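You operate a simulated robot arm through the tools that you are given. There is no shell and no other tool. Be economical: measure what you need, move in short steps, check, and stop when the job is done.

You run a simulated robot arm. Do the job below in one go: nothing can be reset, and whatever is moved stays where it is left.

TASK
Pile some things up. At the end: the green cell from the workbench top stands on top of the stain soap; the tablet tub from the workbench top is on the work mat, with the glue tin (marked "WOOD GLUE") from there on top of it and the warming hood on top of that; the grey cell from the workbench top stands on top of the filter can (marked "No. 7"); whatever was shut is shut again. Leave all else as you found it, and nothing knocked over.

Only the result counts: the job must be done as asked and must still hold three seconds after the hand-in. Knocking over, shifting, dropping, spilling or breaking anything else fails it.

THE ROBOT
A 6-joint arm with a two-finger parallel gripper, fixed in place. Base frame: the origin is at the foot of the arm, x ahead of it, y to its left, z up; the work surface is at about z = 0.86. Readings come in m, degrees, newtons and seconds.
With the tool pointing down near the work surface it reaches from about 0.26 to 0.68 m from the base axis. Its first joint turns from -66.0 to 66.0 degrees. Payload 2.9 kg.
The TCP is the grasp point between the finger pads, 0.03 m short of the fingertips. In the tool frame z runs along the fingers and y along their closing line. The gripper opens to 0.11 m. The fingers are 0.02 m wide and 0.01 m thick; the gripper's body (0.048 by 0.112 m) begins 0.055 m behind the TCP.
Orientation is that of the tool frame in the base frame, as a unit quaternion [w, x, y, z]. With the fingers straight down and closing along the base's y, the tool's x points along the base's -x, its y along +y and its z along -z.

THE INTERFACE
- The arm moves only by the tool send_rows. Its argument "deltas" is a list of rows, each an object of numbers (a shift or turn left out is 0, a gripper value left out holds the last): "tx", "ty", "tz": the shift along the tool's x, y, z in units of 20 mm (1.0 is 20 mm); "wx", "wy", "wz": the turn, a rotation vector about the tool's x, y, z in units of 8 degrees (1.0 is 8 degrees); "claw": the closure, from 0 (fully open) to 1 (shut). In form: [{"tx": .., "ty": .., "tz": .., "wx": .., "wy": .., "wz": .., "claw": ..}, ...]. A call has 1 to 8 rows; each row shifts and turns the commanded pose from where the row before left it, along the tool's axes as they then stand. A call with a number of a shift or a turn outside -1 to 1 is refused whole. A row lasts 0.2 s, in which the tool goes at most 0.05 m and 8.6 degrees; a call with a longer step from one row to the next is refused whole, and so is a gripper value outside its range. A pose out of reach is approached as far as the arm can. The call stops where the force on the tool passes 40 N (or 10 N more than at its start, if that is more) or the arm is blocked; 0.2 s more then pass. The fingers move at their own pace (about 0.108 m/s each) and stop on an object; they squeeze with about 29 N. The grip force told is the motor's: it shows also when the fingers shut on nothing. Time passes only in rows, and 0.2 s behind the last, so rows that do not move let the fingers close. It gives the time, the measured TCP pose, the force on the tool (base axes), the opening and the grip force at its end, in the units of the frame above (readings bear some noise), with the torque about the TCP (base axes, N m) and any sound that the robot's microphone picked up, and new pictures: "pictures" is both (left out), scene, wrist or none.
- Cameras (640 x 400 px; columns grow to the right, rows downward): "scene" is fixed at [0.084, 0.4464, 1.3733]; the picture's right is [-0.66, -0.75, 0.00], its down [-0.50, 0.43, -0.75] and it looks along [0.57, -0.49, -0.66] (base axes); focal length 254 px, centre (320, 200). "wrist" rides on the gripper at [0.072, 0.017, -0.103] in the tool frame; the picture's right is [-0.23, 0.97, 0.00], its down [-0.76, -0.18, -0.62] and it looks along [-0.61, -0.14, 0.78] (tool axes); focal length 222 px, centre (320, 200). There is no depth. A picture from a camera that has moved, and an enlarged one, comes with that camera's place and axes in the base frame and with its lens.
- zoom(camera, box): a new picture of the part [left, top, right, bottom] of that camera's present view, enlarged. No time passes.
- finish_job(): hands the job in; it is judged then, once.

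Go step by step. Nothing tells you positions but the pictures and the camera data: compare them with the known pose of the tool, close in by small moves and look again before you grip or let go. The budget is 120 turns and 200 pictures, counting those below and the enlarged ones. Unless the task says otherwise, let go and move clear before handing in.

The tools are called after "Request:" as name(argument=value, ...) on one line, values as JSON. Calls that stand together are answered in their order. send_rows: Moves the arm, as the interface text tells. Its arguments: {"type":"object","properties":{"deltas":{"type":"array","items":{"type":"object","properties":{"tx":{"type":"number"},"ty":{"type":"number"},"tz":{"type":"number"},"wx":{"type":"number"},"wy":{"type":"number"},"wz":{"type":"number"},"claw":{"type":"number"}}}},"pictures":{"type":"string","enum":["both","scene","wrist","none"]}},"required":["deltas"]} The other tools are called the same way: zoom (camera, box) takes an enlarged picture of a part of a camera's view; finish_job () hands the job in.

At the start:

```text
clock: 0.0
tcp_pos: [0.3774, 0.0986, 1.1941]
tool_rot: [0.0, 0.0, 1.0, -0.001]
contact_force: [-0.2, 0.2, 0.2]
torque: [0.01, 0.02, -0.05]
opening: 0.1102
gripper_force: 0.0
```

scene: 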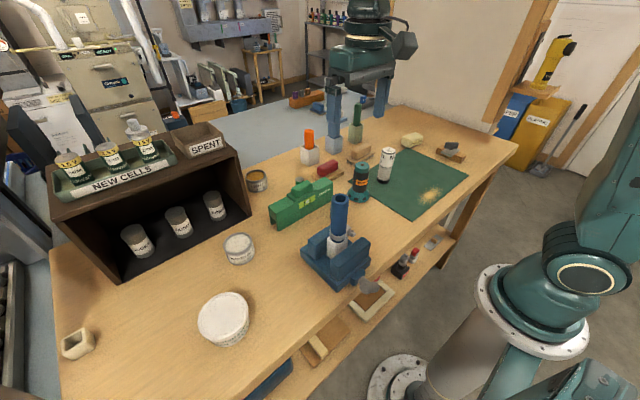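
wrist: 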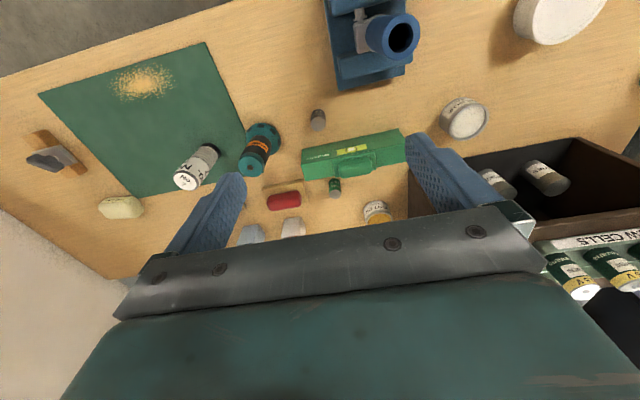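

I see a bench with several objects; I'll enlarge parts of both views to identify them.

Request:
zoom(camera="scene", box=[230, 110, 390, 210])

Request:
zoom(camera="scene", box=[340, 110, 500, 210])

Request:
zoom(camera="scene", box=[180, 180, 420, 330])

Request:
zoom(camera="wrist", box=[220, 90, 420, 215])

Request:
zoom(camera="wrist", box=[80, 100, 290, 230])

```text
4.00 times, centred on (310, 160) of scene
camera zoom: at [0.084, 0.4464, 1.3733], right [-0.66, -0.75, 0.0], down [-0.5, 0.43, -0.75], along [0.57, -0.49, -0.66], focal length 1017 px, centre (360, 360)
```

zoom: 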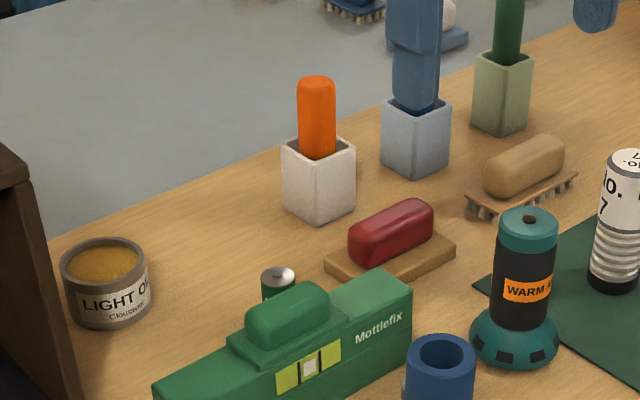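

```text
4.00 times, centred on (420, 160) of scene
camera zoom: at [0.084, 0.4464, 1.3733], right [-0.66, -0.75, 0.0], down [-0.5, 0.43, -0.75], along [0.57, -0.49, -0.66], focal length 1017 px, centre (-80, 360)
```

zoom: 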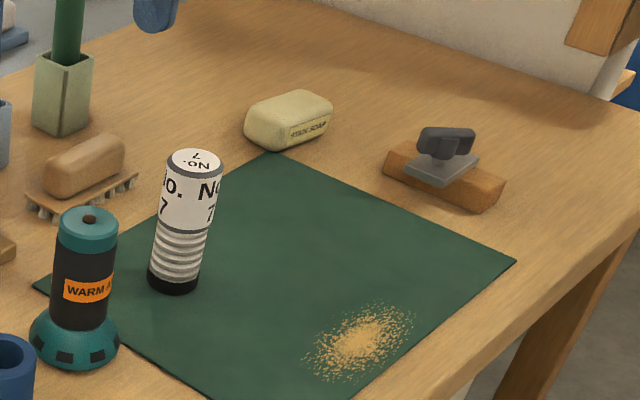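

```text
2.67 times, centred on (300, 255) of scene
camera zoom: at [0.084, 0.4464, 1.3733], right [-0.66, -0.75, 0.0], down [-0.5, 0.43, -0.75], along [0.57, -0.49, -0.66], focal length 678 px, centre (373, 53)
```

zoom: 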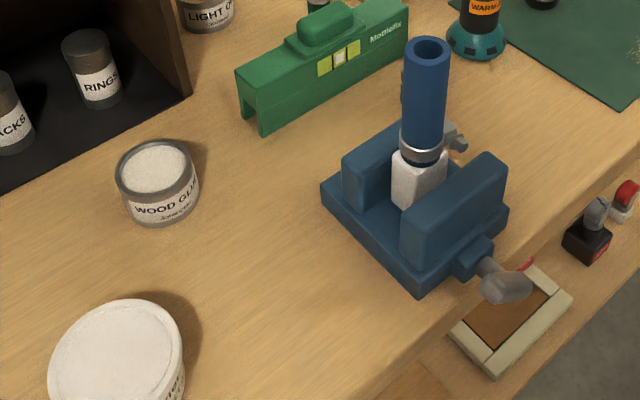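

```text
3.20 times, centred on (320, 152) of wrist
camera zoom: at [0.3046, 0.1153, 1.2972], right [0.23, 0.97, 0.0], down [0.76, -0.18, 0.62], along [0.61, -0.14, -0.78], focal length 711 px, centre (320, 352)
```

zoom: 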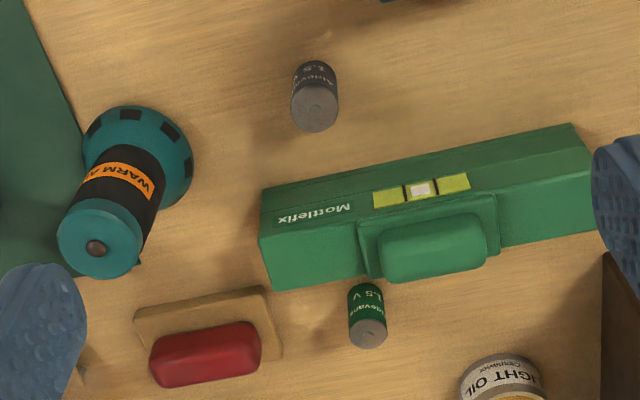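

```text
3.05 times, centred on (185, 165) of wrist
camera zoom: at [0.3046, 0.1153, 1.2972], right [0.23, 0.97, 0.0], down [0.76, -0.18, 0.62], along [0.61, -0.14, -0.78], focal length 677 px, centre (731, 307)
```

zoom: 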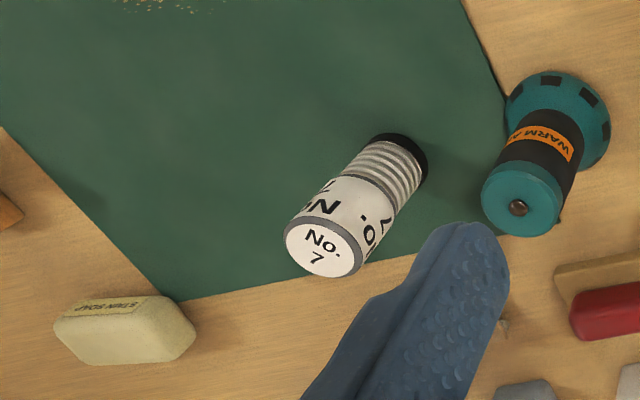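

I'll look closer at the labels of the teal device, the big tub, the vise and the cabinet.

Request:
zoom(camera="scene", box=[335, 140, 415, 220])

Request:
zoom(camera="scene", box=[180, 270, 280, 360])

Request:
zoom(camera="scene", box=[40, 100, 260, 290])

Request:
zoom(camera="wrist", box=[300, 0, 620, 150])

Request:
zoom(camera="scene", box=[290, 0, 640, 200])

```text
5.00 times, centred on (375, 180) of scene
camera zoom: at [0.084, 0.4464, 1.3733], right [-0.66, -0.75, 0.0], down [-0.5, 0.43, -0.75], along [0.57, -0.49, -0.66], focal length 1272 px, centre (45, 300)
```

zoom: 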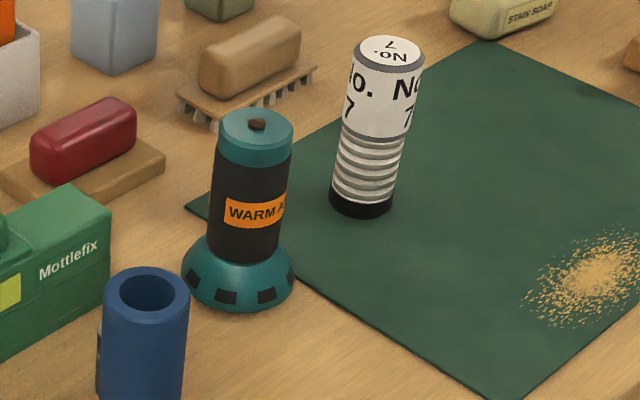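

```text
4.44 times, centred on (230, 315) of scene
camera zoom: at [0.084, 0.4464, 1.3733], right [-0.66, -0.75, 0.0], down [-0.5, 0.43, -0.75], along [0.57, -0.49, -0.66], focal length 1130 px, centre (720, -311)
```

zoom: 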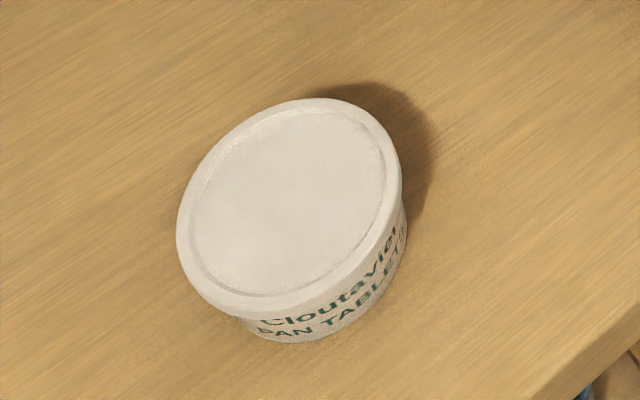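

```text
2.11 times, centred on (150, 195) of scene
camera zoom: at [0.084, 0.4464, 1.3733], right [-0.66, -0.75, 0.0], down [-0.5, 0.43, -0.75], along [0.57, -0.49, -0.66], focal length 535 px, centre (678, 210)
```

zoom: 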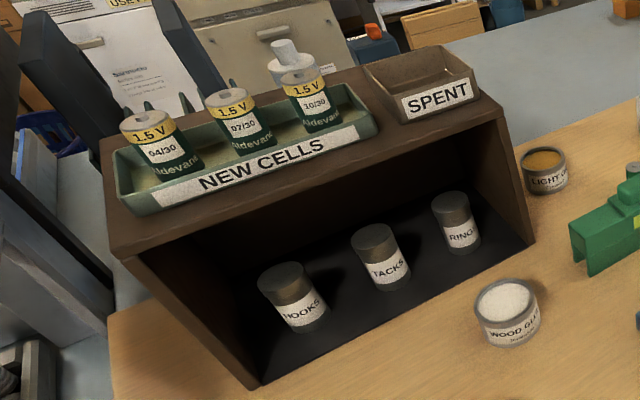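

```text
2.00 times, centred on (460, 75) of wrist
camera zoom: at [0.3046, 0.1153, 1.2972], right [0.23, 0.97, 0.0], down [0.76, -0.18, 0.62], along [0.61, -0.14, -0.78], focal length 444 px, centre (40, 450)
```

zoom: 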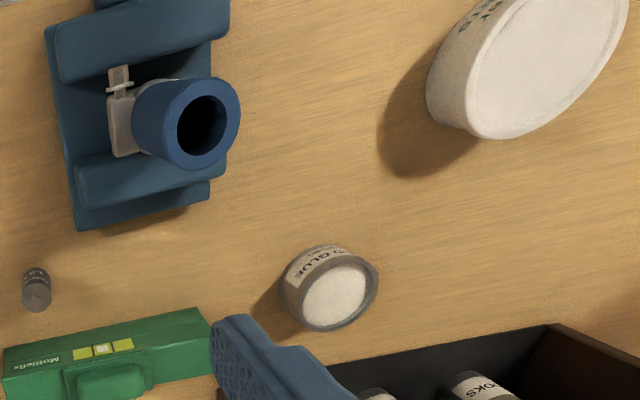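

```text
1.83 times, centred on (465, 100) of scene
camera zoom: at [0.084, 0.4464, 1.3733], right [-0.66, -0.75, 0.0], down [-0.5, 0.43, -0.75], along [0.57, -0.49, -0.66], focal length 465 px, centre (55, 383)
```

zoom: 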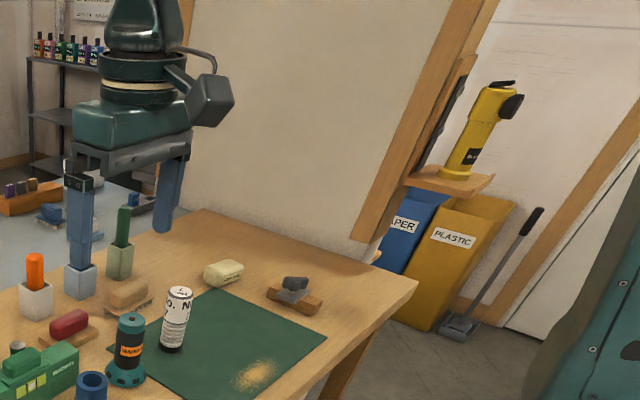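

The teal "WARM A…" device is likely the warming hood (near (0.466,-0.04)); tub near (0.357,0.444), glue tin near (0.496,0.345), grey cell near (0.439,0.087), green cell near (0.597,0.082). I start toward the tub.

Request:
send_rows(deltas=[{"ty": 1, "tz": 0.4}, {"ty": 1, "tz": 0.4}, {"ty": 1, "tz": 0.4}, {"ty": 1, "tz": 0.4}, {"ty": 1, "tz": 0.4}, {"ty": 1, "tz": 0.4}, {"ty": 1, "tz": 0.4}, {"ty": 1, "tz": 0.4}], pictures="none")

Request:
send_rows(deltas=[{"ty": 1, "tz": 0.2}, {"ty": 1, "tz": 0.2}, {"ty": 1, "tz": 0.2}, {"ty": 1, "tz": 0.2}, {"ty": 1, "tz": 0.2}, {"ty": 1, "tz": 0.2}, {"ty": 1, "tz": 0.2}, {"ty": 1, "tz": 0.2}], pictures="both")

```text
clock: 1.8
tcp_pos: [0.3748, 0.2566, 1.1298]
tool_rot: [0.0, 0.0, 1.0, 0.0]
contact_force: [1.0, -0.4, -0.5]
torque: [0.01, -0.02, 0.03]
opening: 0.1097
gripper_force: 0.2
```

```text
clock: 3.6
tcp_pos: [0.3758, 0.4182, 1.0975]
tool_rot: [0.001, 0.0, 1.0, 0.0]
contact_force: [0.3, 0.4, 0.3]
torque: [0.01, 0.0, 0.0]
opening: 0.11
gripper_force: 0.1
camera wrist: at [0.3031, 0.4354, 1.2023], right [0.23, 0.97, 0.0], down [0.76, -0.18, 0.62], along [0.61, -0.14, -0.78], focal length 222 px, centre (320, 200)
```

scene: 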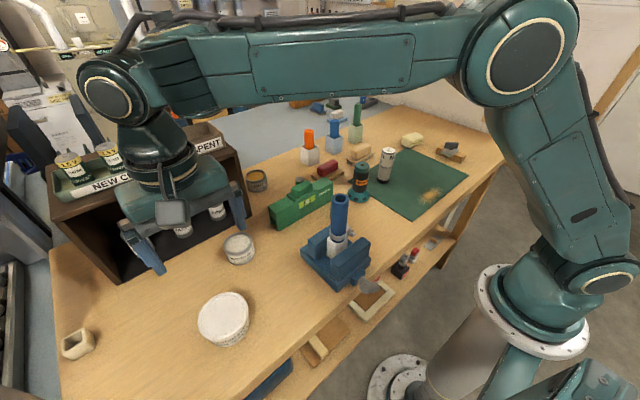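
wrist: 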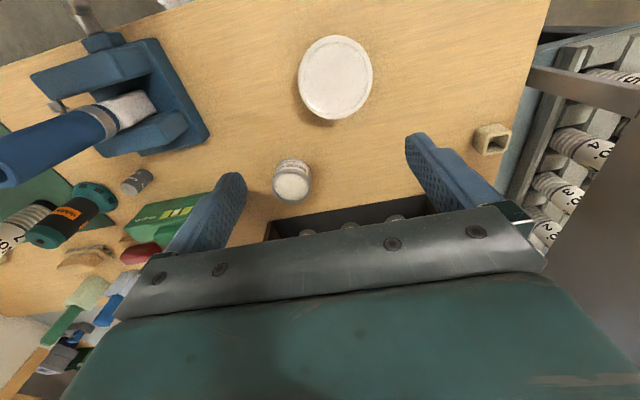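

The tub is about 0.09 m wide at about (0.3575, 0.443). I centre over it and lower to check.

Request:
send_rows(deltas=[{"tx": 0.46, "ty": 0.62, "tz": 1}, {"tx": 0.46, "ty": 0.62, "tz": 1}, {"tz": 1}, {"tz": 1}, {"tz": 1}, {"tz": 1}], pictures="both")

```text
clock: 5.0
tcp_pos: [0.3582, 0.4432, 0.9773]
tool_rot: [-0.001, 0.0, 1.0, 0.001]
contact_force: [-1.2, 0.1, -0.1]
torque: [-0.01, 0.0, 0.01]
opening: 0.11
gripper_force: 0.0
camera wrist: at [0.2853, 0.4601, 1.0806], right [0.23, 0.97, 0.0], down [0.76, -0.18, 0.62], along [0.61, -0.14, -0.78], focal length 222 px, centre (320, 200)
```

scene: 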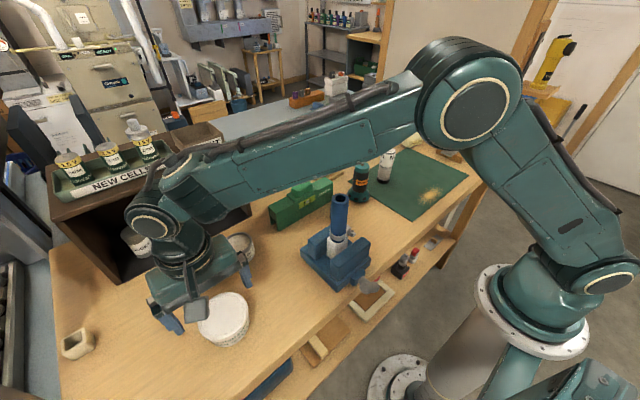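
wrist: 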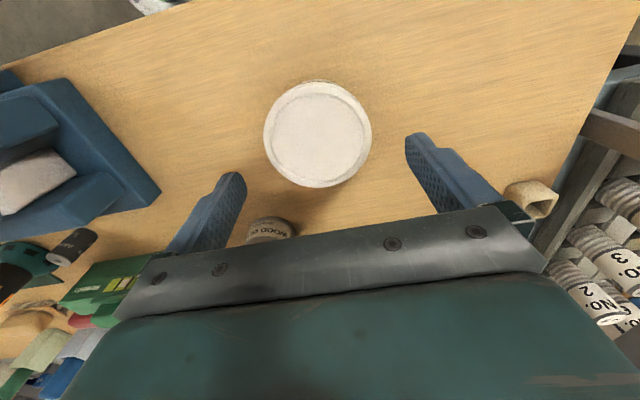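

Centred well. I descend with the fingers on either side and grip.

Request:
send_rows(deltas=[{"tx": 0.1, "tz": 1}, {"tz": 1}, {"tz": 1}, {"tz": 0.5}], pictures="both")

```text
clock: 6.0
tcp_pos: [0.3569, 0.4433, 0.9052]
tool_rot: [-0.001, 0.001, 1.0, 0.001]
contact_force: [-0.3, 0.6, -0.7]
torque: [0.03, -0.01, 0.0]
opening: 0.1099
gripper_force: 0.1
camera wrist: at [0.2848, 0.4606, 1.0093], right [0.23, 0.97, 0.0], down [0.76, -0.18, 0.62], along [0.61, -0.14, -0.78], focal length 222 px, centre (320, 200)
```

scene: 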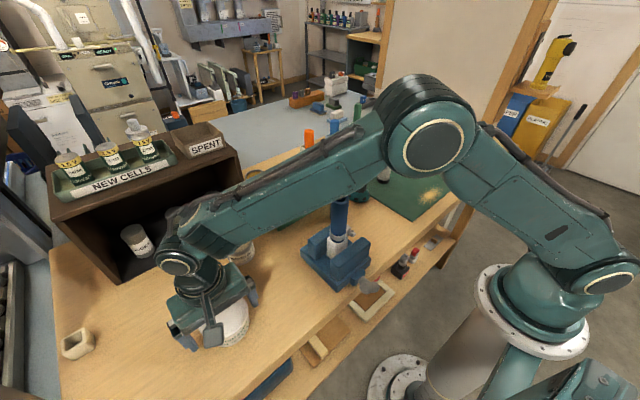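
wrist: 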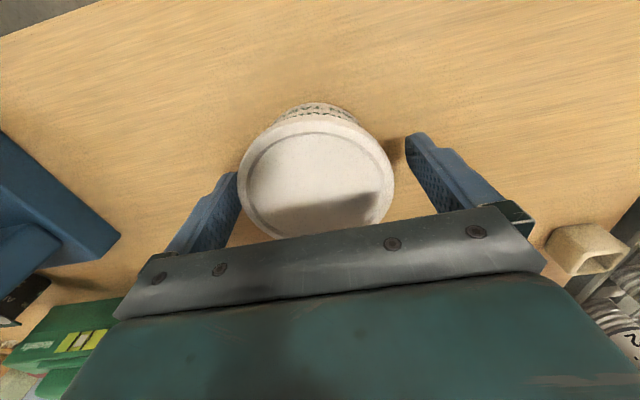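

Request:
send_rows(deltas=[{"tx": 0.1, "tz": 0.4}, {"claw": 1}, {"claw": 1}, {"claw": 1}], pictures="wrist")

```text
clock: 7.0
tcp_pos: [0.3544, 0.4439, 0.8984]
tool_rot: [0.0, -0.001, 1.0, 0.0]
contact_force: [0.4, 0.6, 1.5]
torque: [-0.01, -0.02, 0.07]
opening: 0.0891
gripper_force: 29.3
camera wrist: at [0.2827, 0.4611, 1.0021], right [0.23, 0.97, 0.0], down [0.76, -0.18, 0.62], along [0.61, -0.14, -0.78], focal length 222 px, centre (320, 200)
```

wrist: 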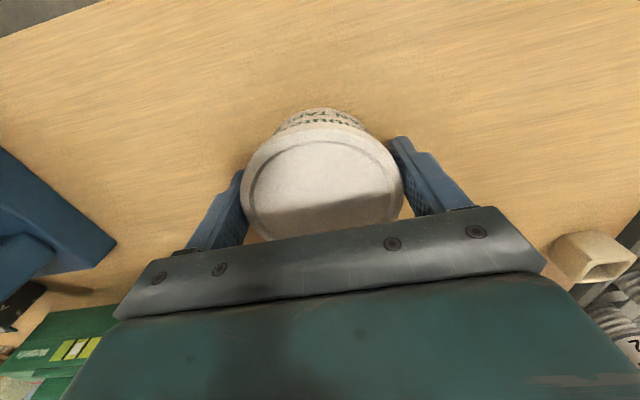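

Gripped at 0.089 m. I lift a little and check the whole tub comes along.

Request:
send_rows(deltas=[{"tz": -0.5}, {"tz": -1}, {"tz": -1}, {"tz": -1}, {"tz": -1}, {"tz": -1}], pictures="both")

```text
clock: 8.4
tcp_pos: [0.3537, 0.4423, 1.0093]
tool_rot: [0.0, 0.0, 1.0, 0.0]
contact_force: [0.4, -0.1, -0.5]
torque: [0.01, 0.04, 0.02]
opening: 0.0893
gripper_force: 28.6
camera wrist: at [0.2826, 0.4593, 1.1133], right [0.23, 0.97, 0.0], down [0.76, -0.18, 0.62], along [0.61, -0.14, -0.78], focal length 222 px, centre (320, 200)
```

scene: 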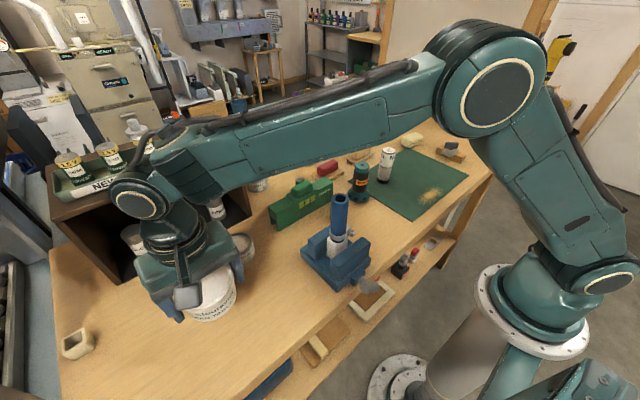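
wrist: 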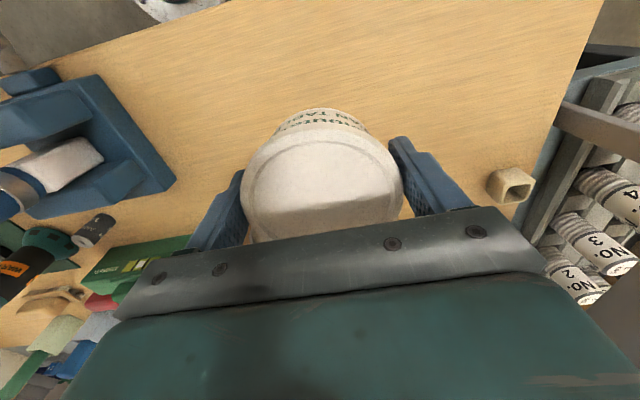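

The whole tub is held. I carry it high over to the mat, target (0.43, -0.30).

Request:
send_rows(deltas=[{"ty": -1, "tz": -1}, {"ty": -1, "tz": -1}, {"ty": -1, "tz": -1}, {"ty": -1, "tz": -1}, {"ty": -1, "tz": -1}, {"ty": -1, "tz": -1}, {"ty": -1, "tz": -1}, {"ty": -1, "tz": -1}], pictures="none")

Request:
send_rows(deltas=[{"ty": -1, "tx": -0.2}, {"ty": -1, "tx": -0.2}, {"ty": -1, "tx": -0.2}, {"ty": -1, "tx": -0.2}, {"ty": -1, "tx": -0.2}, {"ty": -1, "tx": -0.2}, {"ty": -1, "tx": -0.2}, {"ty": -1, "tx": -0.2}], pictures="none")

Request:
send_rows(deltas=[{"ty": -1, "tx": -0.2}, {"ty": -1, "tx": -0.2}, {"ty": -1, "tx": -0.2}, {"ty": -1, "tx": -0.2}, {"ty": -1, "tx": -0.2}, {"ty": -1, "tx": -0.2}, {"ty": -1, "tx": -0.2}, {"ty": -1, "tx": -0.2}], pictures="none")

Request:
send_rows(deltas=[{"ty": -1, "tx": -0.1}, {"ty": -1, "tx": -0.1}, {"ty": -1, "tx": -0.1}, {"ty": -1, "tx": -0.1}, {"ty": -1, "tx": -0.1}, {"ty": -1, "tx": -0.1}, {"ty": -1, "tx": -0.1}, {"ty": -1, "tx": -0.1}], pictures="both")

```text
clock: 10.2
tcp_pos: [0.3536, 0.2835, 1.1693]
tool_rot: [0.001, 0.0, 1.0, 0.0]
contact_force: [-0.4, 0.3, -0.2]
torque: [0.03, 0.01, -0.04]
opening: 0.0895
gripper_force: 29.3
```

```text
clock: 12.0
tcp_pos: [0.3858, 0.1234, 1.1703]
tool_rot: [0.0, 0.0, 1.0, 0.001]
contact_force: [0.5, -0.4, -1.0]
torque: [-0.02, -0.01, 0.0]
opening: 0.0891
gripper_force: 29.1
```

```text
clock: 13.8
tcp_pos: [0.419, -0.0367, 1.1693]
tool_rot: [0.0, 0.001, 1.0, 0.0]
contact_force: [-0.2, -0.6, -0.7]
torque: [0.01, -0.01, -0.01]
opening: 0.0895
gripper_force: 29.2
```

```text
clock: 15.6
tcp_pos: [0.4348, -0.1957, 1.1678]
tool_rot: [0.0, 0.0, 1.0, -0.001]
contact_force: [0.8, -0.1, -1.6]
torque: [0.0, 0.03, 0.04]
opening: 0.0896
gripper_force: 29.1
camera wrist: at [0.3622, -0.1786, 1.2707], right [0.23, 0.97, 0.0], down [0.76, -0.18, 0.62], along [0.61, -0.14, -0.78], focal length 222 px, centre (320, 200)
```

scene: 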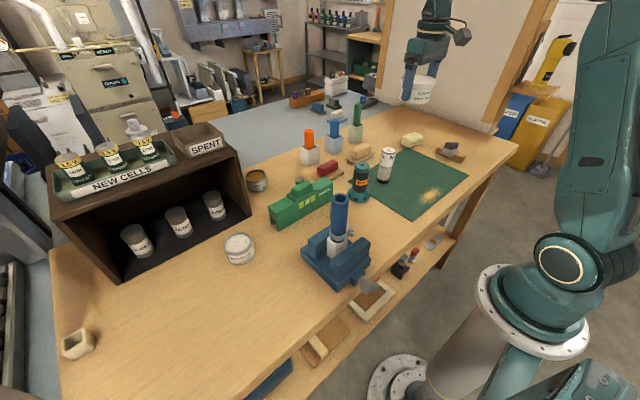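
wrist: 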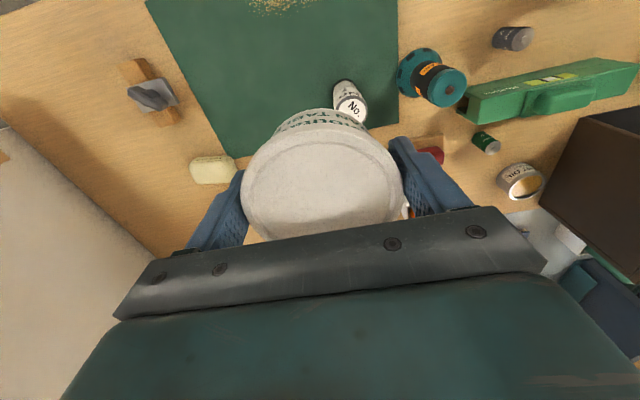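

Next I centre over (0.42,-0.30) and go down.

Request:
send_rows(deltas=[{"ty": -0.9, "tx": 0.12}, {"ty": -0.9, "tx": 0.12}, {"ty": -0.9, "tx": 0.12}, {"ty": -0.9, "tx": 0.12}, {"ty": -0.9, "tx": 0.12}, {"ty": -0.7, "tx": 0.12}, {"tz": 1}, {"tz": 1}], pictures="none")

Request:
send_rows(deltas=[{"tz": 1}, {"tz": 1}, {"tz": 1}, {"tz": 1}, {"tz": 1}, {"tz": 1}, {"tz": 1}, {"tz": 1}], pictures="both")

```text
clock: 17.4
tcp_pos: [0.4214, -0.3008, 1.1305]
tool_rot: [0.0, 0.0, 1.0, 0.0]
contact_force: [0.5, -0.5, -1.0]
torque: [0.0, 0.03, 0.0]
opening: 0.0893
gripper_force: 29.0
```

```text
clock: 19.2
tcp_pos: [0.4184, -0.3004, 0.9669]
tool_rot: [0.0, 0.001, 1.0, 0.0]
contact_force: [-0.1, 0.0, -0.5]
torque: [0.01, 0.0, 0.04]
opening: 0.0893
gripper_force: 28.9
camera wrist: at [0.3465, -0.2844, 1.0709], right [0.23, 0.97, 0.0], down [0.76, -0.18, 0.62], along [0.61, -0.14, -0.78], focal length 222 px, centre (320, 200)
```

scene: 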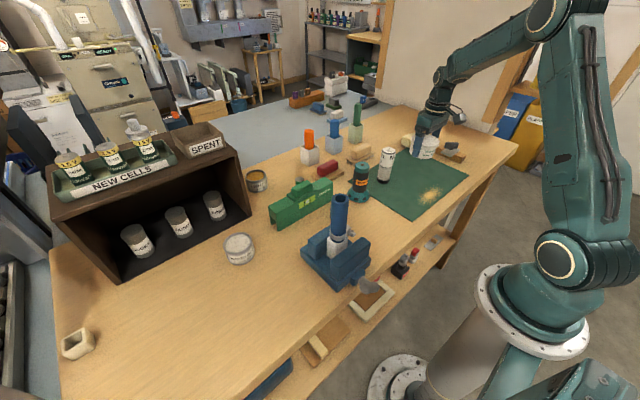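
wrist: 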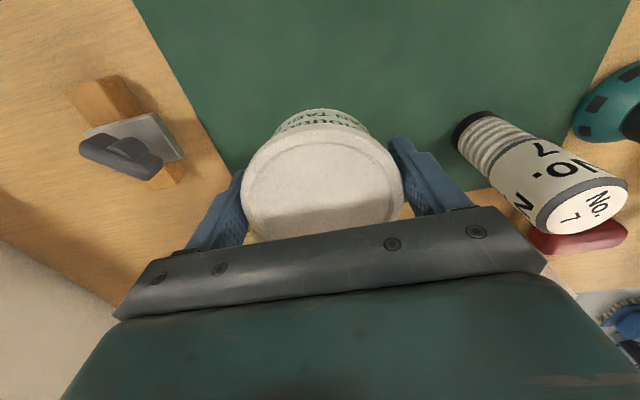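

Request:
send_rows(deltas=[{"tz": 1}, {"tz": 1}, {"tz": 1}, {"tz": 0.2}, {}], pictures="none")

Request:
send_rows(deltas=[{"tz": 0.08}, {}], pictures="none")

```text
clock: 20.4
tcp_pos: [0.4195, -0.3029, 0.9051]
tool_rot: [0.0, 0.0, 1.0, -0.001]
contact_force: [0.4, 0.1, -0.7]
torque: [-0.01, -0.02, 0.01]
opening: 0.0893
gripper_force: 28.5
```

```text
clock: 21.0
tcp_pos: [0.4204, -0.3022, 0.9047]
tool_rot: [0.0, 0.0, 1.0, -0.001]
contact_force: [-0.2, 0.8, -0.4]
torque: [-0.04, -0.03, 0.01]
opening: 0.0894
gripper_force: 29.1
```

Request:
send_rows(deltas=[{"tz": 0.1}, {}], pictures="none")

Request:
send_rows(deltas=[{"tz": 0.1}, {}], pictures="none")

```text
clock: 21.6
tcp_pos: [0.4199, -0.302, 0.9022]
tool_rot: [0.0, 0.0, 1.0, 0.0]
contact_force: [0.3, -0.4, -1.5]
torque: [0.0, 0.03, 0.0]
opening: 0.0894
gripper_force: 28.2
```

```text
clock: 22.2
tcp_pos: [0.4213, -0.3002, 0.9022]
tool_rot: [0.002, 0.0, 1.0, -0.001]
contact_force: [-0.1, 1.7, 13.5]
torque: [0.21, 0.32, -0.06]
opening: 0.0895
gripper_force: 29.4
```

Contact with the mat. I release and rise.

Request:
send_rows(deltas=[{"claw": 0}, {}, {}, {"tz": -1}, {"tz": -1}, {"tz": -1}, {"tz": -1}, {"tz": -1}], pictures="wrist")

```text
clock: 24.0
tcp_pos: [0.419, -0.3008, 1.0017]
tool_rot: [0.0, 0.0, 1.0, 0.0]
contact_force: [-0.2, -0.2, -0.3]
torque: [0.01, 0.04, 0.02]
opening: 0.11
gripper_force: 0.1
camera wrist: at [0.3462, -0.2829, 1.1042], right [0.23, 0.97, 0.0], down [0.76, -0.18, 0.62], along [0.61, -0.14, -0.78], focal length 222 px, centre (320, 200)
```

wrist: 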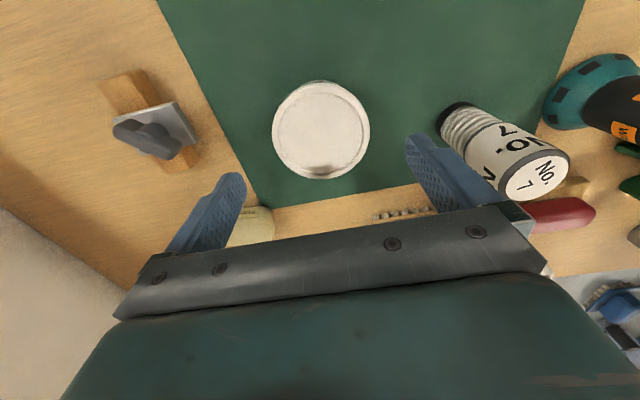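

Tub stands on the mat at (0.421,-0.300). Now to the glue tin.

Request:
send_rows(deltas=[{"tz": -1}, {"tz": -1}, {"tz": -1}, {"tz": -1}, {"tz": -1, "ty": 1}, {"tz": -1, "ty": 1}, {"tz": -1, "ty": 1}, {"ty": 1}], pictures="none")

Request:
send_rows(deltas=[{"ty": 1, "tx": -0.1}, {"ty": 1, "tx": -0.1}, {"ty": 1, "tx": -0.1}, {"ty": 1, "tx": -0.1}, {"ty": 1, "tx": -0.1}, {"ty": 1, "tx": -0.1}, {"ty": 1, "tx": -0.1}, {"ty": 1, "tx": -0.1}], pictures="wrist")

Request:
send_rows(deltas=[{"ty": 1, "tx": -0.1}, {"ty": 1, "tx": -0.1}, {"ty": 1, "tx": -0.1}, {"ty": 1, "tx": -0.1}, {"ty": 1, "tx": -0.1}, {"ty": 1, "tx": -0.1}, {"ty": 1, "tx": -0.1}, {"ty": 1, "tx": -0.1}], pictures="wrist")

Request:
send_rows(deltas=[{"ty": 1, "tx": -0.2}, {"ty": 1, "tx": -0.2}, {"ty": 1, "tx": -0.2}, {"ty": 1, "tx": -0.2}, {"ty": 1, "tx": -0.2}, {"ty": 1, "tx": -0.2}, {"ty": 1, "tx": -0.2}, {"ty": 1, "tx": -0.2}], pictures="wrist")

```text
clock: 25.8
tcp_pos: [0.4188, -0.2219, 1.1419]
tool_rot: [0.0, -0.001, 1.0, 0.0]
contact_force: [-1.5, 0.5, -0.5]
torque: [-0.06, -0.01, 0.02]
opening: 0.1099
gripper_force: 0.1
```

```text
clock: 27.6
tcp_pos: [0.4374, -0.0595, 1.1409]
tool_rot: [-0.001, -0.001, 1.0, 0.0]
contact_force: [1.2, 0.1, 0.0]
torque: [-0.04, -0.03, 0.02]
opening: 0.1101
gripper_force: 0.0
camera wrist: at [0.3663, -0.0419, 1.2442], right [0.23, 0.97, 0.0], down [0.76, -0.18, 0.62], along [0.61, -0.14, -0.78], focal length 222 px, centre (320, 200)
```

wrist: 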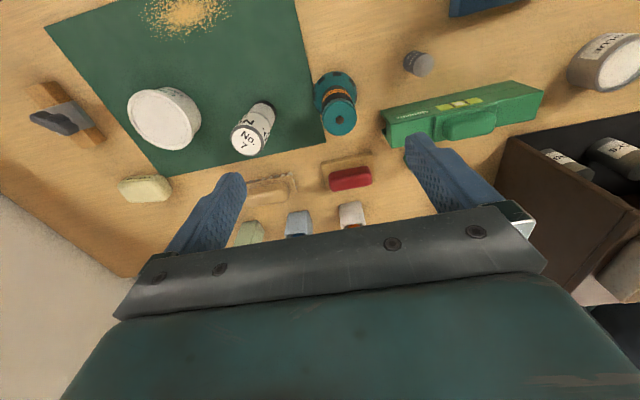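

```text
clock: 29.4
tcp_pos: [0.4506, 0.0974, 1.1399]
tool_rot: [0.001, 0.0, 1.0, 0.0]
contact_force: [-0.2, -0.1, 0.4]
torque: [0.01, 0.0, -0.01]
opening: 0.1098
gripper_force: 0.1
camera wrist: at [0.3791, 0.1154, 1.2425], right [0.23, 0.97, 0.0], down [0.76, -0.18, 0.62], along [0.61, -0.14, -0.78], focal length 222 px, centre (320, 200)
```

wrist: 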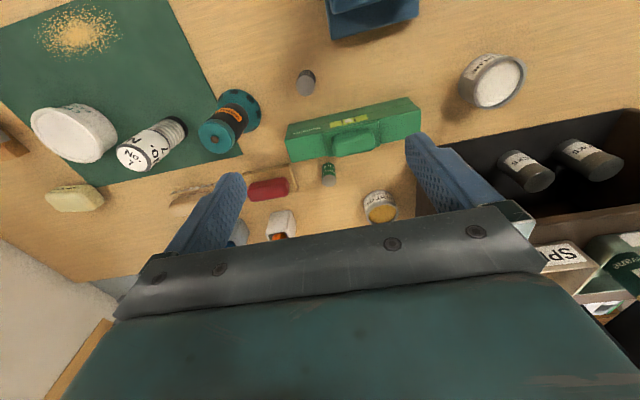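

```text
clock: 31.2
tcp_pos: [0.4829, 0.2601, 1.1392]
tool_rot: [0.0, 0.0, 1.0, 0.0]
contact_force: [0.2, -0.8, 0.5]
torque: [-0.01, -0.01, -0.02]
opening: 0.11
gripper_force: 0.0
camera wrist: at [0.4112, 0.2785, 1.2428], right [0.23, 0.97, 0.0], down [0.76, -0.18, 0.62], along [0.61, -0.14, -0.78], focal length 222 px, centre (320, 200)
```

wrist: 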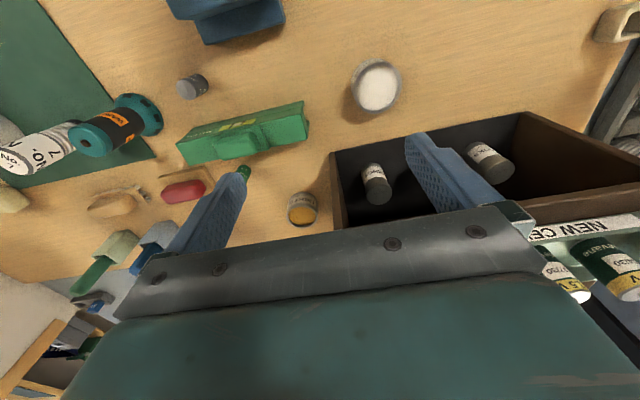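

Glue tin at (0.497, 0.342), ~0.066 wide. I move above it and lower.

Request:
send_rows(deltas=[{"ty": 1, "tx": -0.17}, {"ty": 1, "tx": -0.17}, {"ty": 1, "tx": -0.17}, {"ty": 1, "tx": -0.17}, {"ty": 0.1, "tz": 1}, {"tz": 1}, {"tz": 1}, {"tz": 1}], pictures="none")

Request:
send_rows(deltas=[{"tz": 1}, {"tz": 1}, {"tz": 1}, {"tz": 1}], pictures="both")

```text
clock: 33.0
tcp_pos: [0.4983, 0.3399, 1.0621]
tool_rot: [0.0, -0.001, 1.0, 0.0]
contact_force: [1.0, -0.4, 0.0]
torque: [-0.02, -0.03, 0.03]
opening: 0.1099
gripper_force: 0.0
```

```text
clock: 34.0
tcp_pos: [0.4976, 0.341, 0.9795]
tool_rot: [0.001, 0.0, 1.0, 0.0]
contact_force: [0.8, 0.0, 0.2]
torque: [0.0, 0.01, 0.0]
opening: 0.1098
gripper_force: 0.0
camera wrist: at [0.4265, 0.3581, 1.0831], right [0.23, 0.97, 0.0], down [0.76, -0.18, 0.62], along [0.61, -0.14, -0.78], focal length 222 px, centre (320, 200)
```

scene: 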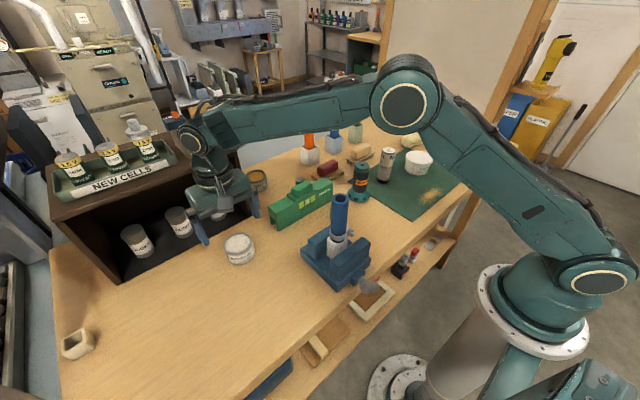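
wrist: 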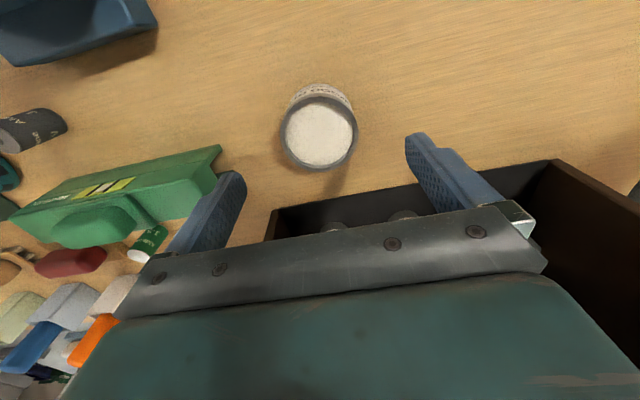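

Request:
send_rows(deltas=[{"tx": 0.1, "tz": 1}, {"tz": 1}, {"tz": 1}, {"tz": 1}, {"tz": 0.15}], pictures="wrist")

```text
clock: 35.2
tcp_pos: [0.4961, 0.3394, 0.8983]
tool_rot: [0.0, 0.0, 1.0, 0.0]
contact_force: [-0.4, -0.8, -0.2]
torque: [-0.02, 0.0, 0.03]
opening: 0.1099
gripper_force: 0.1
camera wrist: at [0.4234, 0.3567, 1.0013], right [0.23, 0.97, 0.0], down [0.76, -0.18, 0.62], along [0.61, -0.14, -0.78], focal length 222 px, centre (320, 200)
```

wrist: 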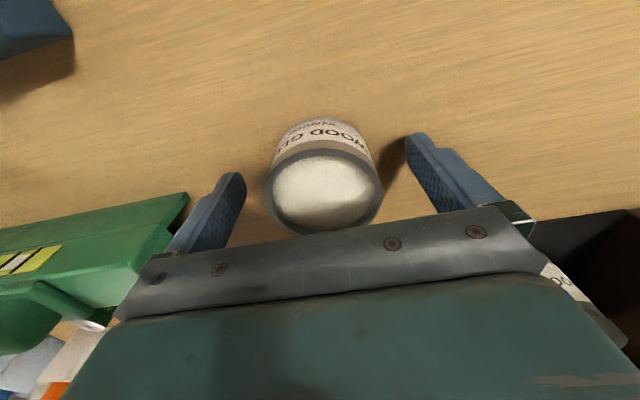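

Request:
send_rows(deltas=[{"ty": 0.08}, {"claw": 1}, {"claw": 1}, {"claw": 1}, {"claw": 1}], pictures="none")

Request:
send_rows(deltas=[{"tz": -1}, {"tz": -1}, {"tz": -1}, {"tz": -1}, {"tz": -1}, {"tz": -1}, {"tz": -1}, {"tz": -1}], pictures="both")

```text
clock: 36.4
tcp_pos: [0.4953, 0.3411, 0.8975]
tool_rot: [0.0, 0.0, 1.0, 0.0]
contact_force: [-0.2, -1.0, 0.6]
torque: [-0.01, 0.04, 0.01]
opening: 0.0656
gripper_force: 29.3
```

```text
clock: 38.2
tcp_pos: [0.494, 0.3429, 1.0557]
tool_rot: [0.0, 0.001, 1.0, 0.001]
contact_force: [-0.8, 0.1, -2.7]
torque: [0.03, 0.01, -0.02]
opening: 0.0657
gripper_force: 28.8
camera wrist: at [0.4219, 0.36, 1.159], right [0.23, 0.97, 0.0], down [0.76, -0.18, 0.62], along [0.61, -0.14, -0.78], focal length 222 px, centre (320, 200)
```

scene: 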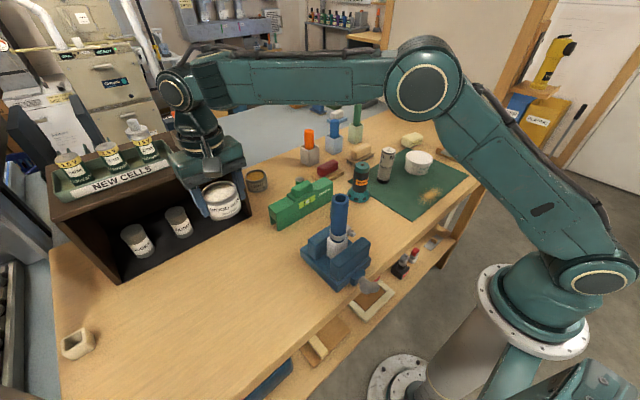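
wrist: 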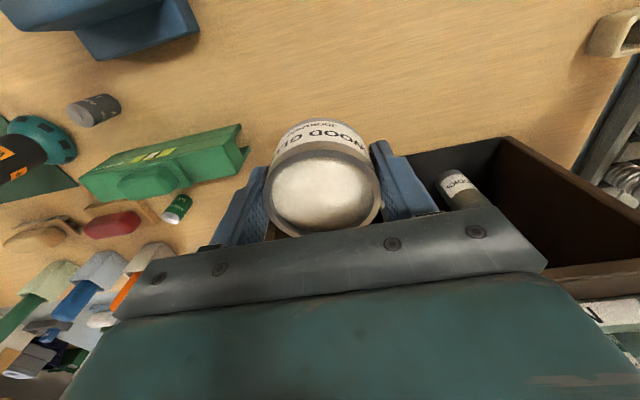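

Tin is held. I carry it over to the tub at (0.422,-0.300).

Request:
send_rows(deltas=[{"ty": -1, "tx": 0.1, "tz": -0.6}, {"ty": -1, "tx": 0.1, "tz": -0.6}, {"ty": -1, "tx": 0.1, "tz": -0.6}, {"ty": -1, "tx": 0.1, "tz": -0.6}, {"ty": -1, "tx": 0.1, "tz": -0.6}, {"ty": -1, "tx": 0.1, "tz": -0.6}, {"ty": -1, "tx": 0.1, "tz": -0.6}, {"ty": -1, "tx": 0.1, "tz": -0.6}], pictures="none")

Request:
send_rows(deltas=[{"ty": -1, "tx": 0.1}, {"ty": -1, "tx": 0.1}, {"ty": -1, "tx": 0.1}, {"ty": -1, "tx": 0.1}, {"ty": -1, "tx": 0.1}, {"ty": -1, "tx": 0.1}, {"ty": -1, "tx": 0.1}, {"ty": -1, "tx": 0.1}], pictures="none")

Request:
send_rows(deltas=[{"ty": -1, "tx": 0.1}, {"ty": -1, "tx": 0.1}, {"ty": -1, "tx": 0.1}, {"ty": -1, "tx": 0.1}, {"ty": -1, "tx": 0.1}, {"ty": -1, "tx": 0.1}, {"ty": -1, "tx": 0.1}, {"ty": -1, "tx": 0.1}], pictures="none")

Request:
send_rows(deltas=[{"ty": -1, "tx": 0.15}, {"ty": -1, "tx": 0.15}, {"ty": -1, "tx": 0.15}, {"ty": -1, "tx": 0.15}, {"ty": -1, "tx": 0.15}, {"ty": -1, "tx": 0.15}, {"ty": -1, "tx": 0.15}, {"ty": -1, "tx": 0.15}], pictures="both")

```text
clock: 40.0
tcp_pos: [0.48, 0.1813, 1.1541]
tool_rot: [-0.001, 0.0, 1.0, 0.0]
contact_force: [-0.3, -0.3, -1.6]
torque: [0.04, 0.01, -0.01]
opening: 0.0655
gripper_force: 29.0
```

```text
clock: 41.8
tcp_pos: [0.4649, 0.0207, 1.1557]
tool_rot: [0.0, 0.0, 1.0, -0.001]
contact_force: [0.0, -0.3, -3.0]
torque: [-0.04, 0.02, 0.0]
opening: 0.0655
gripper_force: 28.7
```

```text
clock: 43.6
tcp_pos: [0.4483, -0.1388, 1.1517]
tool_rot: [0.0, -0.001, 1.0, 0.0]
contact_force: [-0.1, 0.2, -2.3]
torque: [-0.01, 0.04, 0.01]
opening: 0.0652
gripper_force: 29.4
```

```text
clock: 45.4
tcp_pos: [0.4218, -0.2998, 1.1542]
tool_rot: [0.0, -0.001, 1.0, 0.0]
contact_force: [-0.6, 0.2, -3.6]
torque: [0.0, 0.03, 0.01]
opening: 0.0656
gripper_force: 29.0
camera wrist: at [0.3495, -0.2818, 1.2568], right [0.23, 0.97, 0.0], down [0.76, -0.18, 0.62], along [0.61, -0.14, -0.78], focal length 222 px, centre (320, 200)
```

scene: 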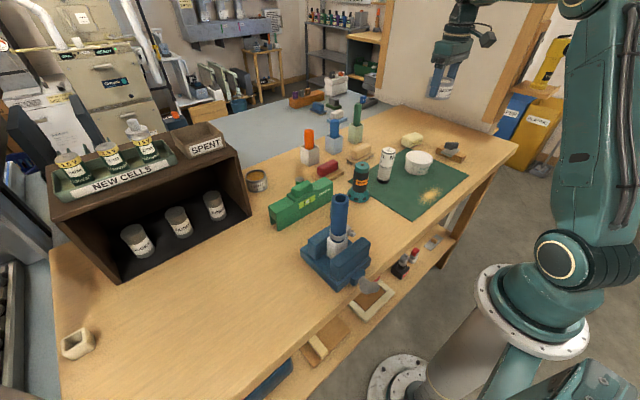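
wrist: 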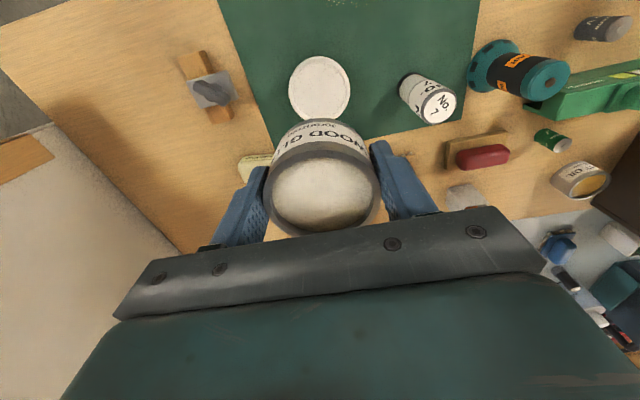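

Aligned over the tub. Lowering.

Request:
send_rows(deltas=[{"tz": 1}, {"tz": 1}, {"tz": 1}, {"tz": 1}, {"tz": 1}, {"tz": 1}, {"tz": 1}, {"tz": 1}], pictures="none")

Request:
send_rows(deltas=[{"tz": 0.9}, {"tz": 0.6}, {}], pictures="both")

```text
clock: 47.2
tcp_pos: [0.4237, -0.2951, 0.9918]
tool_rot: [0.0, 0.0, 1.0, 0.001]
contact_force: [-0.4, 0.2, -2.7]
torque: [0.0, 0.01, 0.01]
opening: 0.0656
gripper_force: 28.7
```

```text
clock: 48.0
tcp_pos: [0.4231, -0.2955, 0.9638]
tool_rot: [0.0, 0.0, 1.0, 0.0]
contact_force: [0.4, 0.1, -2.1]
torque: [0.0, 0.01, -0.01]
opening: 0.0653
gripper_force: 29.0
camera wrist: at [0.3514, -0.2791, 1.0671], right [0.23, 0.97, 0.0], down [0.76, -0.18, 0.62], along [0.61, -0.14, -0.78], focal length 222 px, centre (320, 200)
```

scene: 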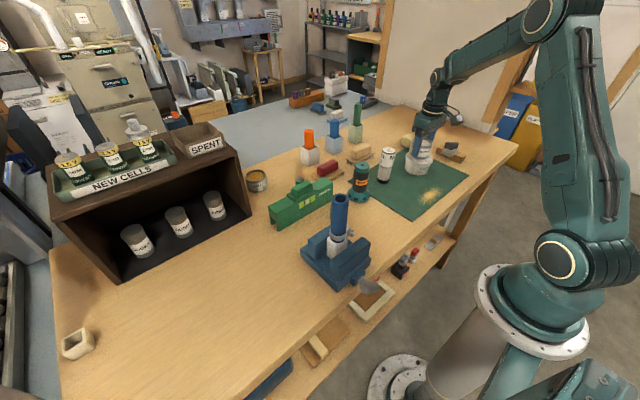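
wrist: 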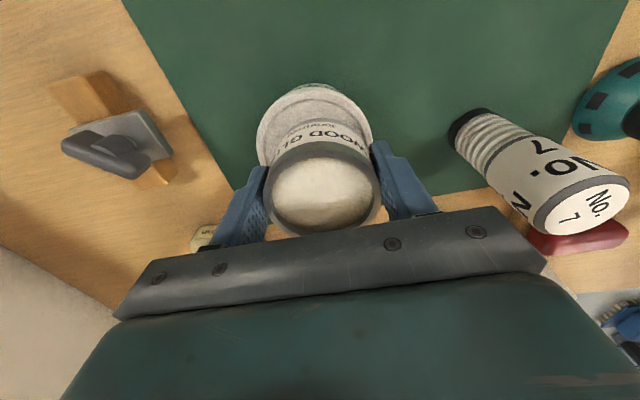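

Request:
send_rows(deltas=[{"ty": -0.2, "tz": 0.5}, {"tz": 0.4}, {}], pictures="none")

Request:
send_rows(deltas=[{"tz": 0.1}, {"tz": 0.05}, {}], pictures="wrist")

```text
clock: 48.8
tcp_pos: [0.424, -0.3017, 0.947]
tool_rot: [0.004, 0.0, 1.0, -0.003]
contact_force: [2.0, -0.9, 23.9]
torque: [0.4, -0.17, 0.01]
opening: 0.066
gripper_force: 29.3
```

```text
clock: 49.6
tcp_pos: [0.425, -0.3021, 0.9441]
tool_rot: [0.002, 0.0, 1.0, -0.002]
contact_force: [3.9, -5.8, 22.1]
torque: [-0.42, -0.1, 0.01]
opening: 0.0652
gripper_force: 29.0
camera wrist: at [0.3517, -0.2842, 1.0464], right [0.23, 0.97, 0.0], down [0.76, -0.18, 0.63], along [0.61, -0.14, -0.78], focal length 222 px, centre (320, 200)
```

wrist: 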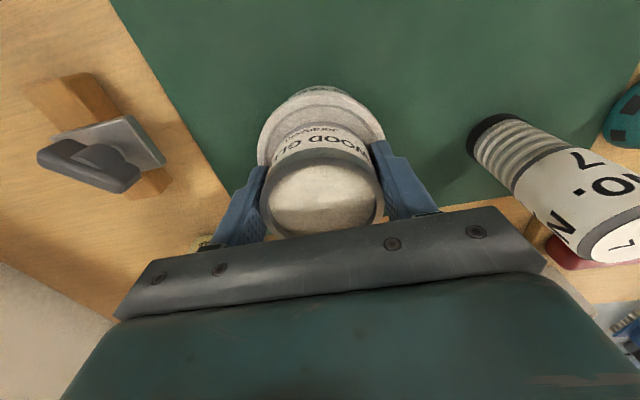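

Request:
send_rows(deltas=[{"tz": -0.1}, {}], pictures="none")

Request:
send_rows(deltas=[{"claw": 0}, {}, {}, {"tz": -1}, {"tz": -1}, {"tz": -1}, {"tz": -1}, {"tz": -1}], pictures="both")

```text
clock: 50.2
tcp_pos: [0.4231, -0.301, 0.9438]
tool_rot: [-0.002, 0.0, 1.0, 0.0]
contact_force: [3.8, -2.5, 11.6]
torque: [-0.28, -0.46, 0.01]
opening: 0.0655
gripper_force: 28.6
```

```text
clock: 52.0
tcp_pos: [0.4231, -0.3038, 1.0462]
tool_rot: [-0.001, 0.0, 1.0, 0.0]
contact_force: [-0.7, 0.5, 0.2]
torque: [-0.03, 0.0, 0.01]
opening: 0.1099
gripper_force: 0.0
camera wrist: at [0.3527, -0.2861, 1.1494], right [0.23, 0.97, 0.0], down [0.76, -0.18, 0.62], along [0.61, -0.14, -0.78], focal length 222 px, centre (320, 200)
```

scene: 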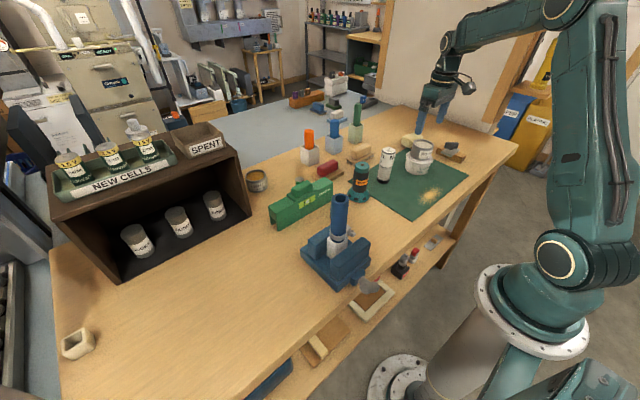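
wrist: 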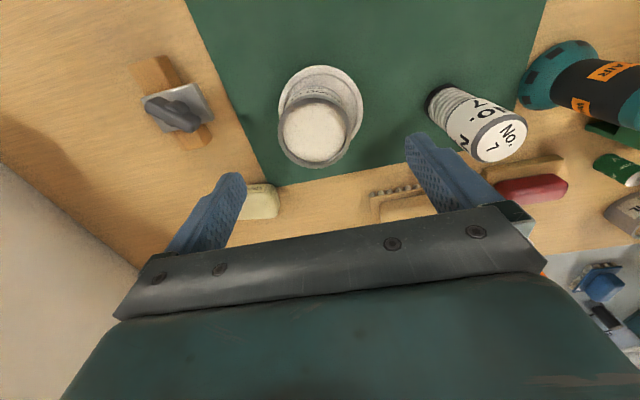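

Glue tin stands on the tub; I check the seating and the teal device's labels.

Request:
zoom(camera="scene", box=[380, 120, 460, 200])

Request:
zoom(camera="wrist", box=[500, 20, 640, 140])

Request:
zoom(camera="wrist", box=[260, 50, 380, 180])

```text
5.00 times, centred on (420, 160) of scene
camera zoom: at [0.084, 0.4464, 1.3733], right [-0.66, -0.75, 0.0], down [-0.5, 0.43, -0.75], along [0.57, -0.49, -0.66], focal length 1272 px, centre (-180, 400)
```

zoom: 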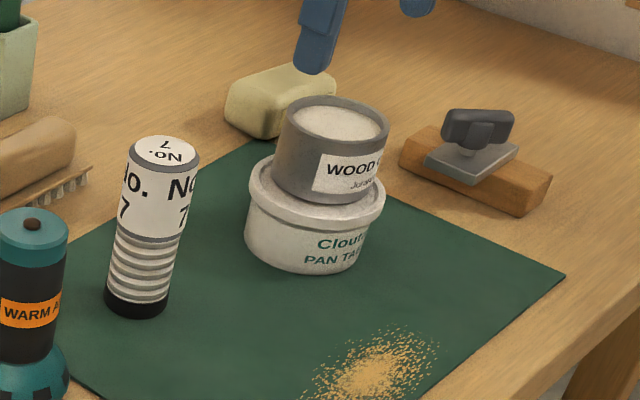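

```text
3.33 times, centred on (570, 80) of wrist
camera zoom: at [0.3527, -0.2861, 1.1494], right [0.23, 0.97, 0.0], down [0.76, -0.18, 0.62], along [0.61, -0.14, -0.78], focal length 740 px, centre (-513, 600)
```

zoom: 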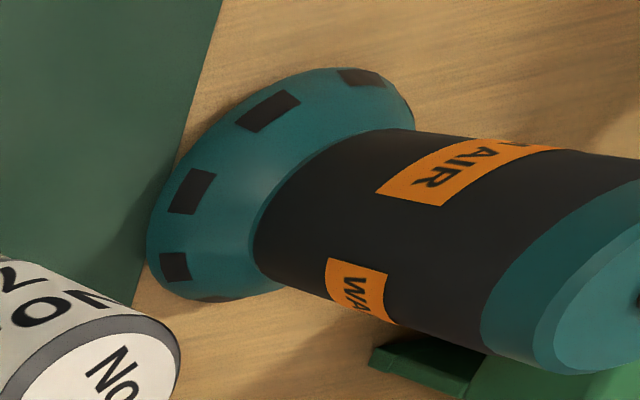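

```text
3.08 times, centred on (320, 115) of wrist
camera zoom: at [0.3527, -0.2861, 1.1494], right [0.23, 0.97, 0.0], down [0.76, -0.18, 0.62], along [0.61, -0.14, -0.78], focal length 684 px, centre (320, 462)
```

zoom: 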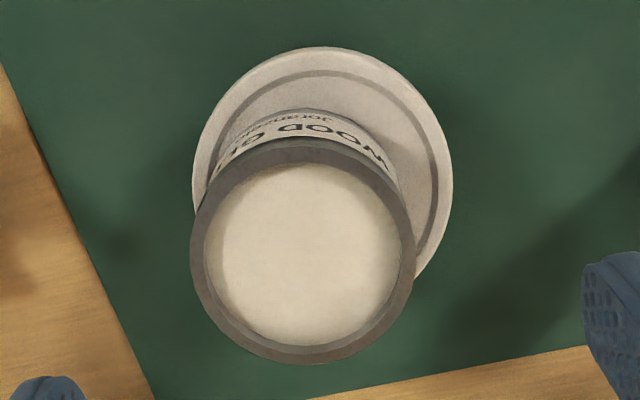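

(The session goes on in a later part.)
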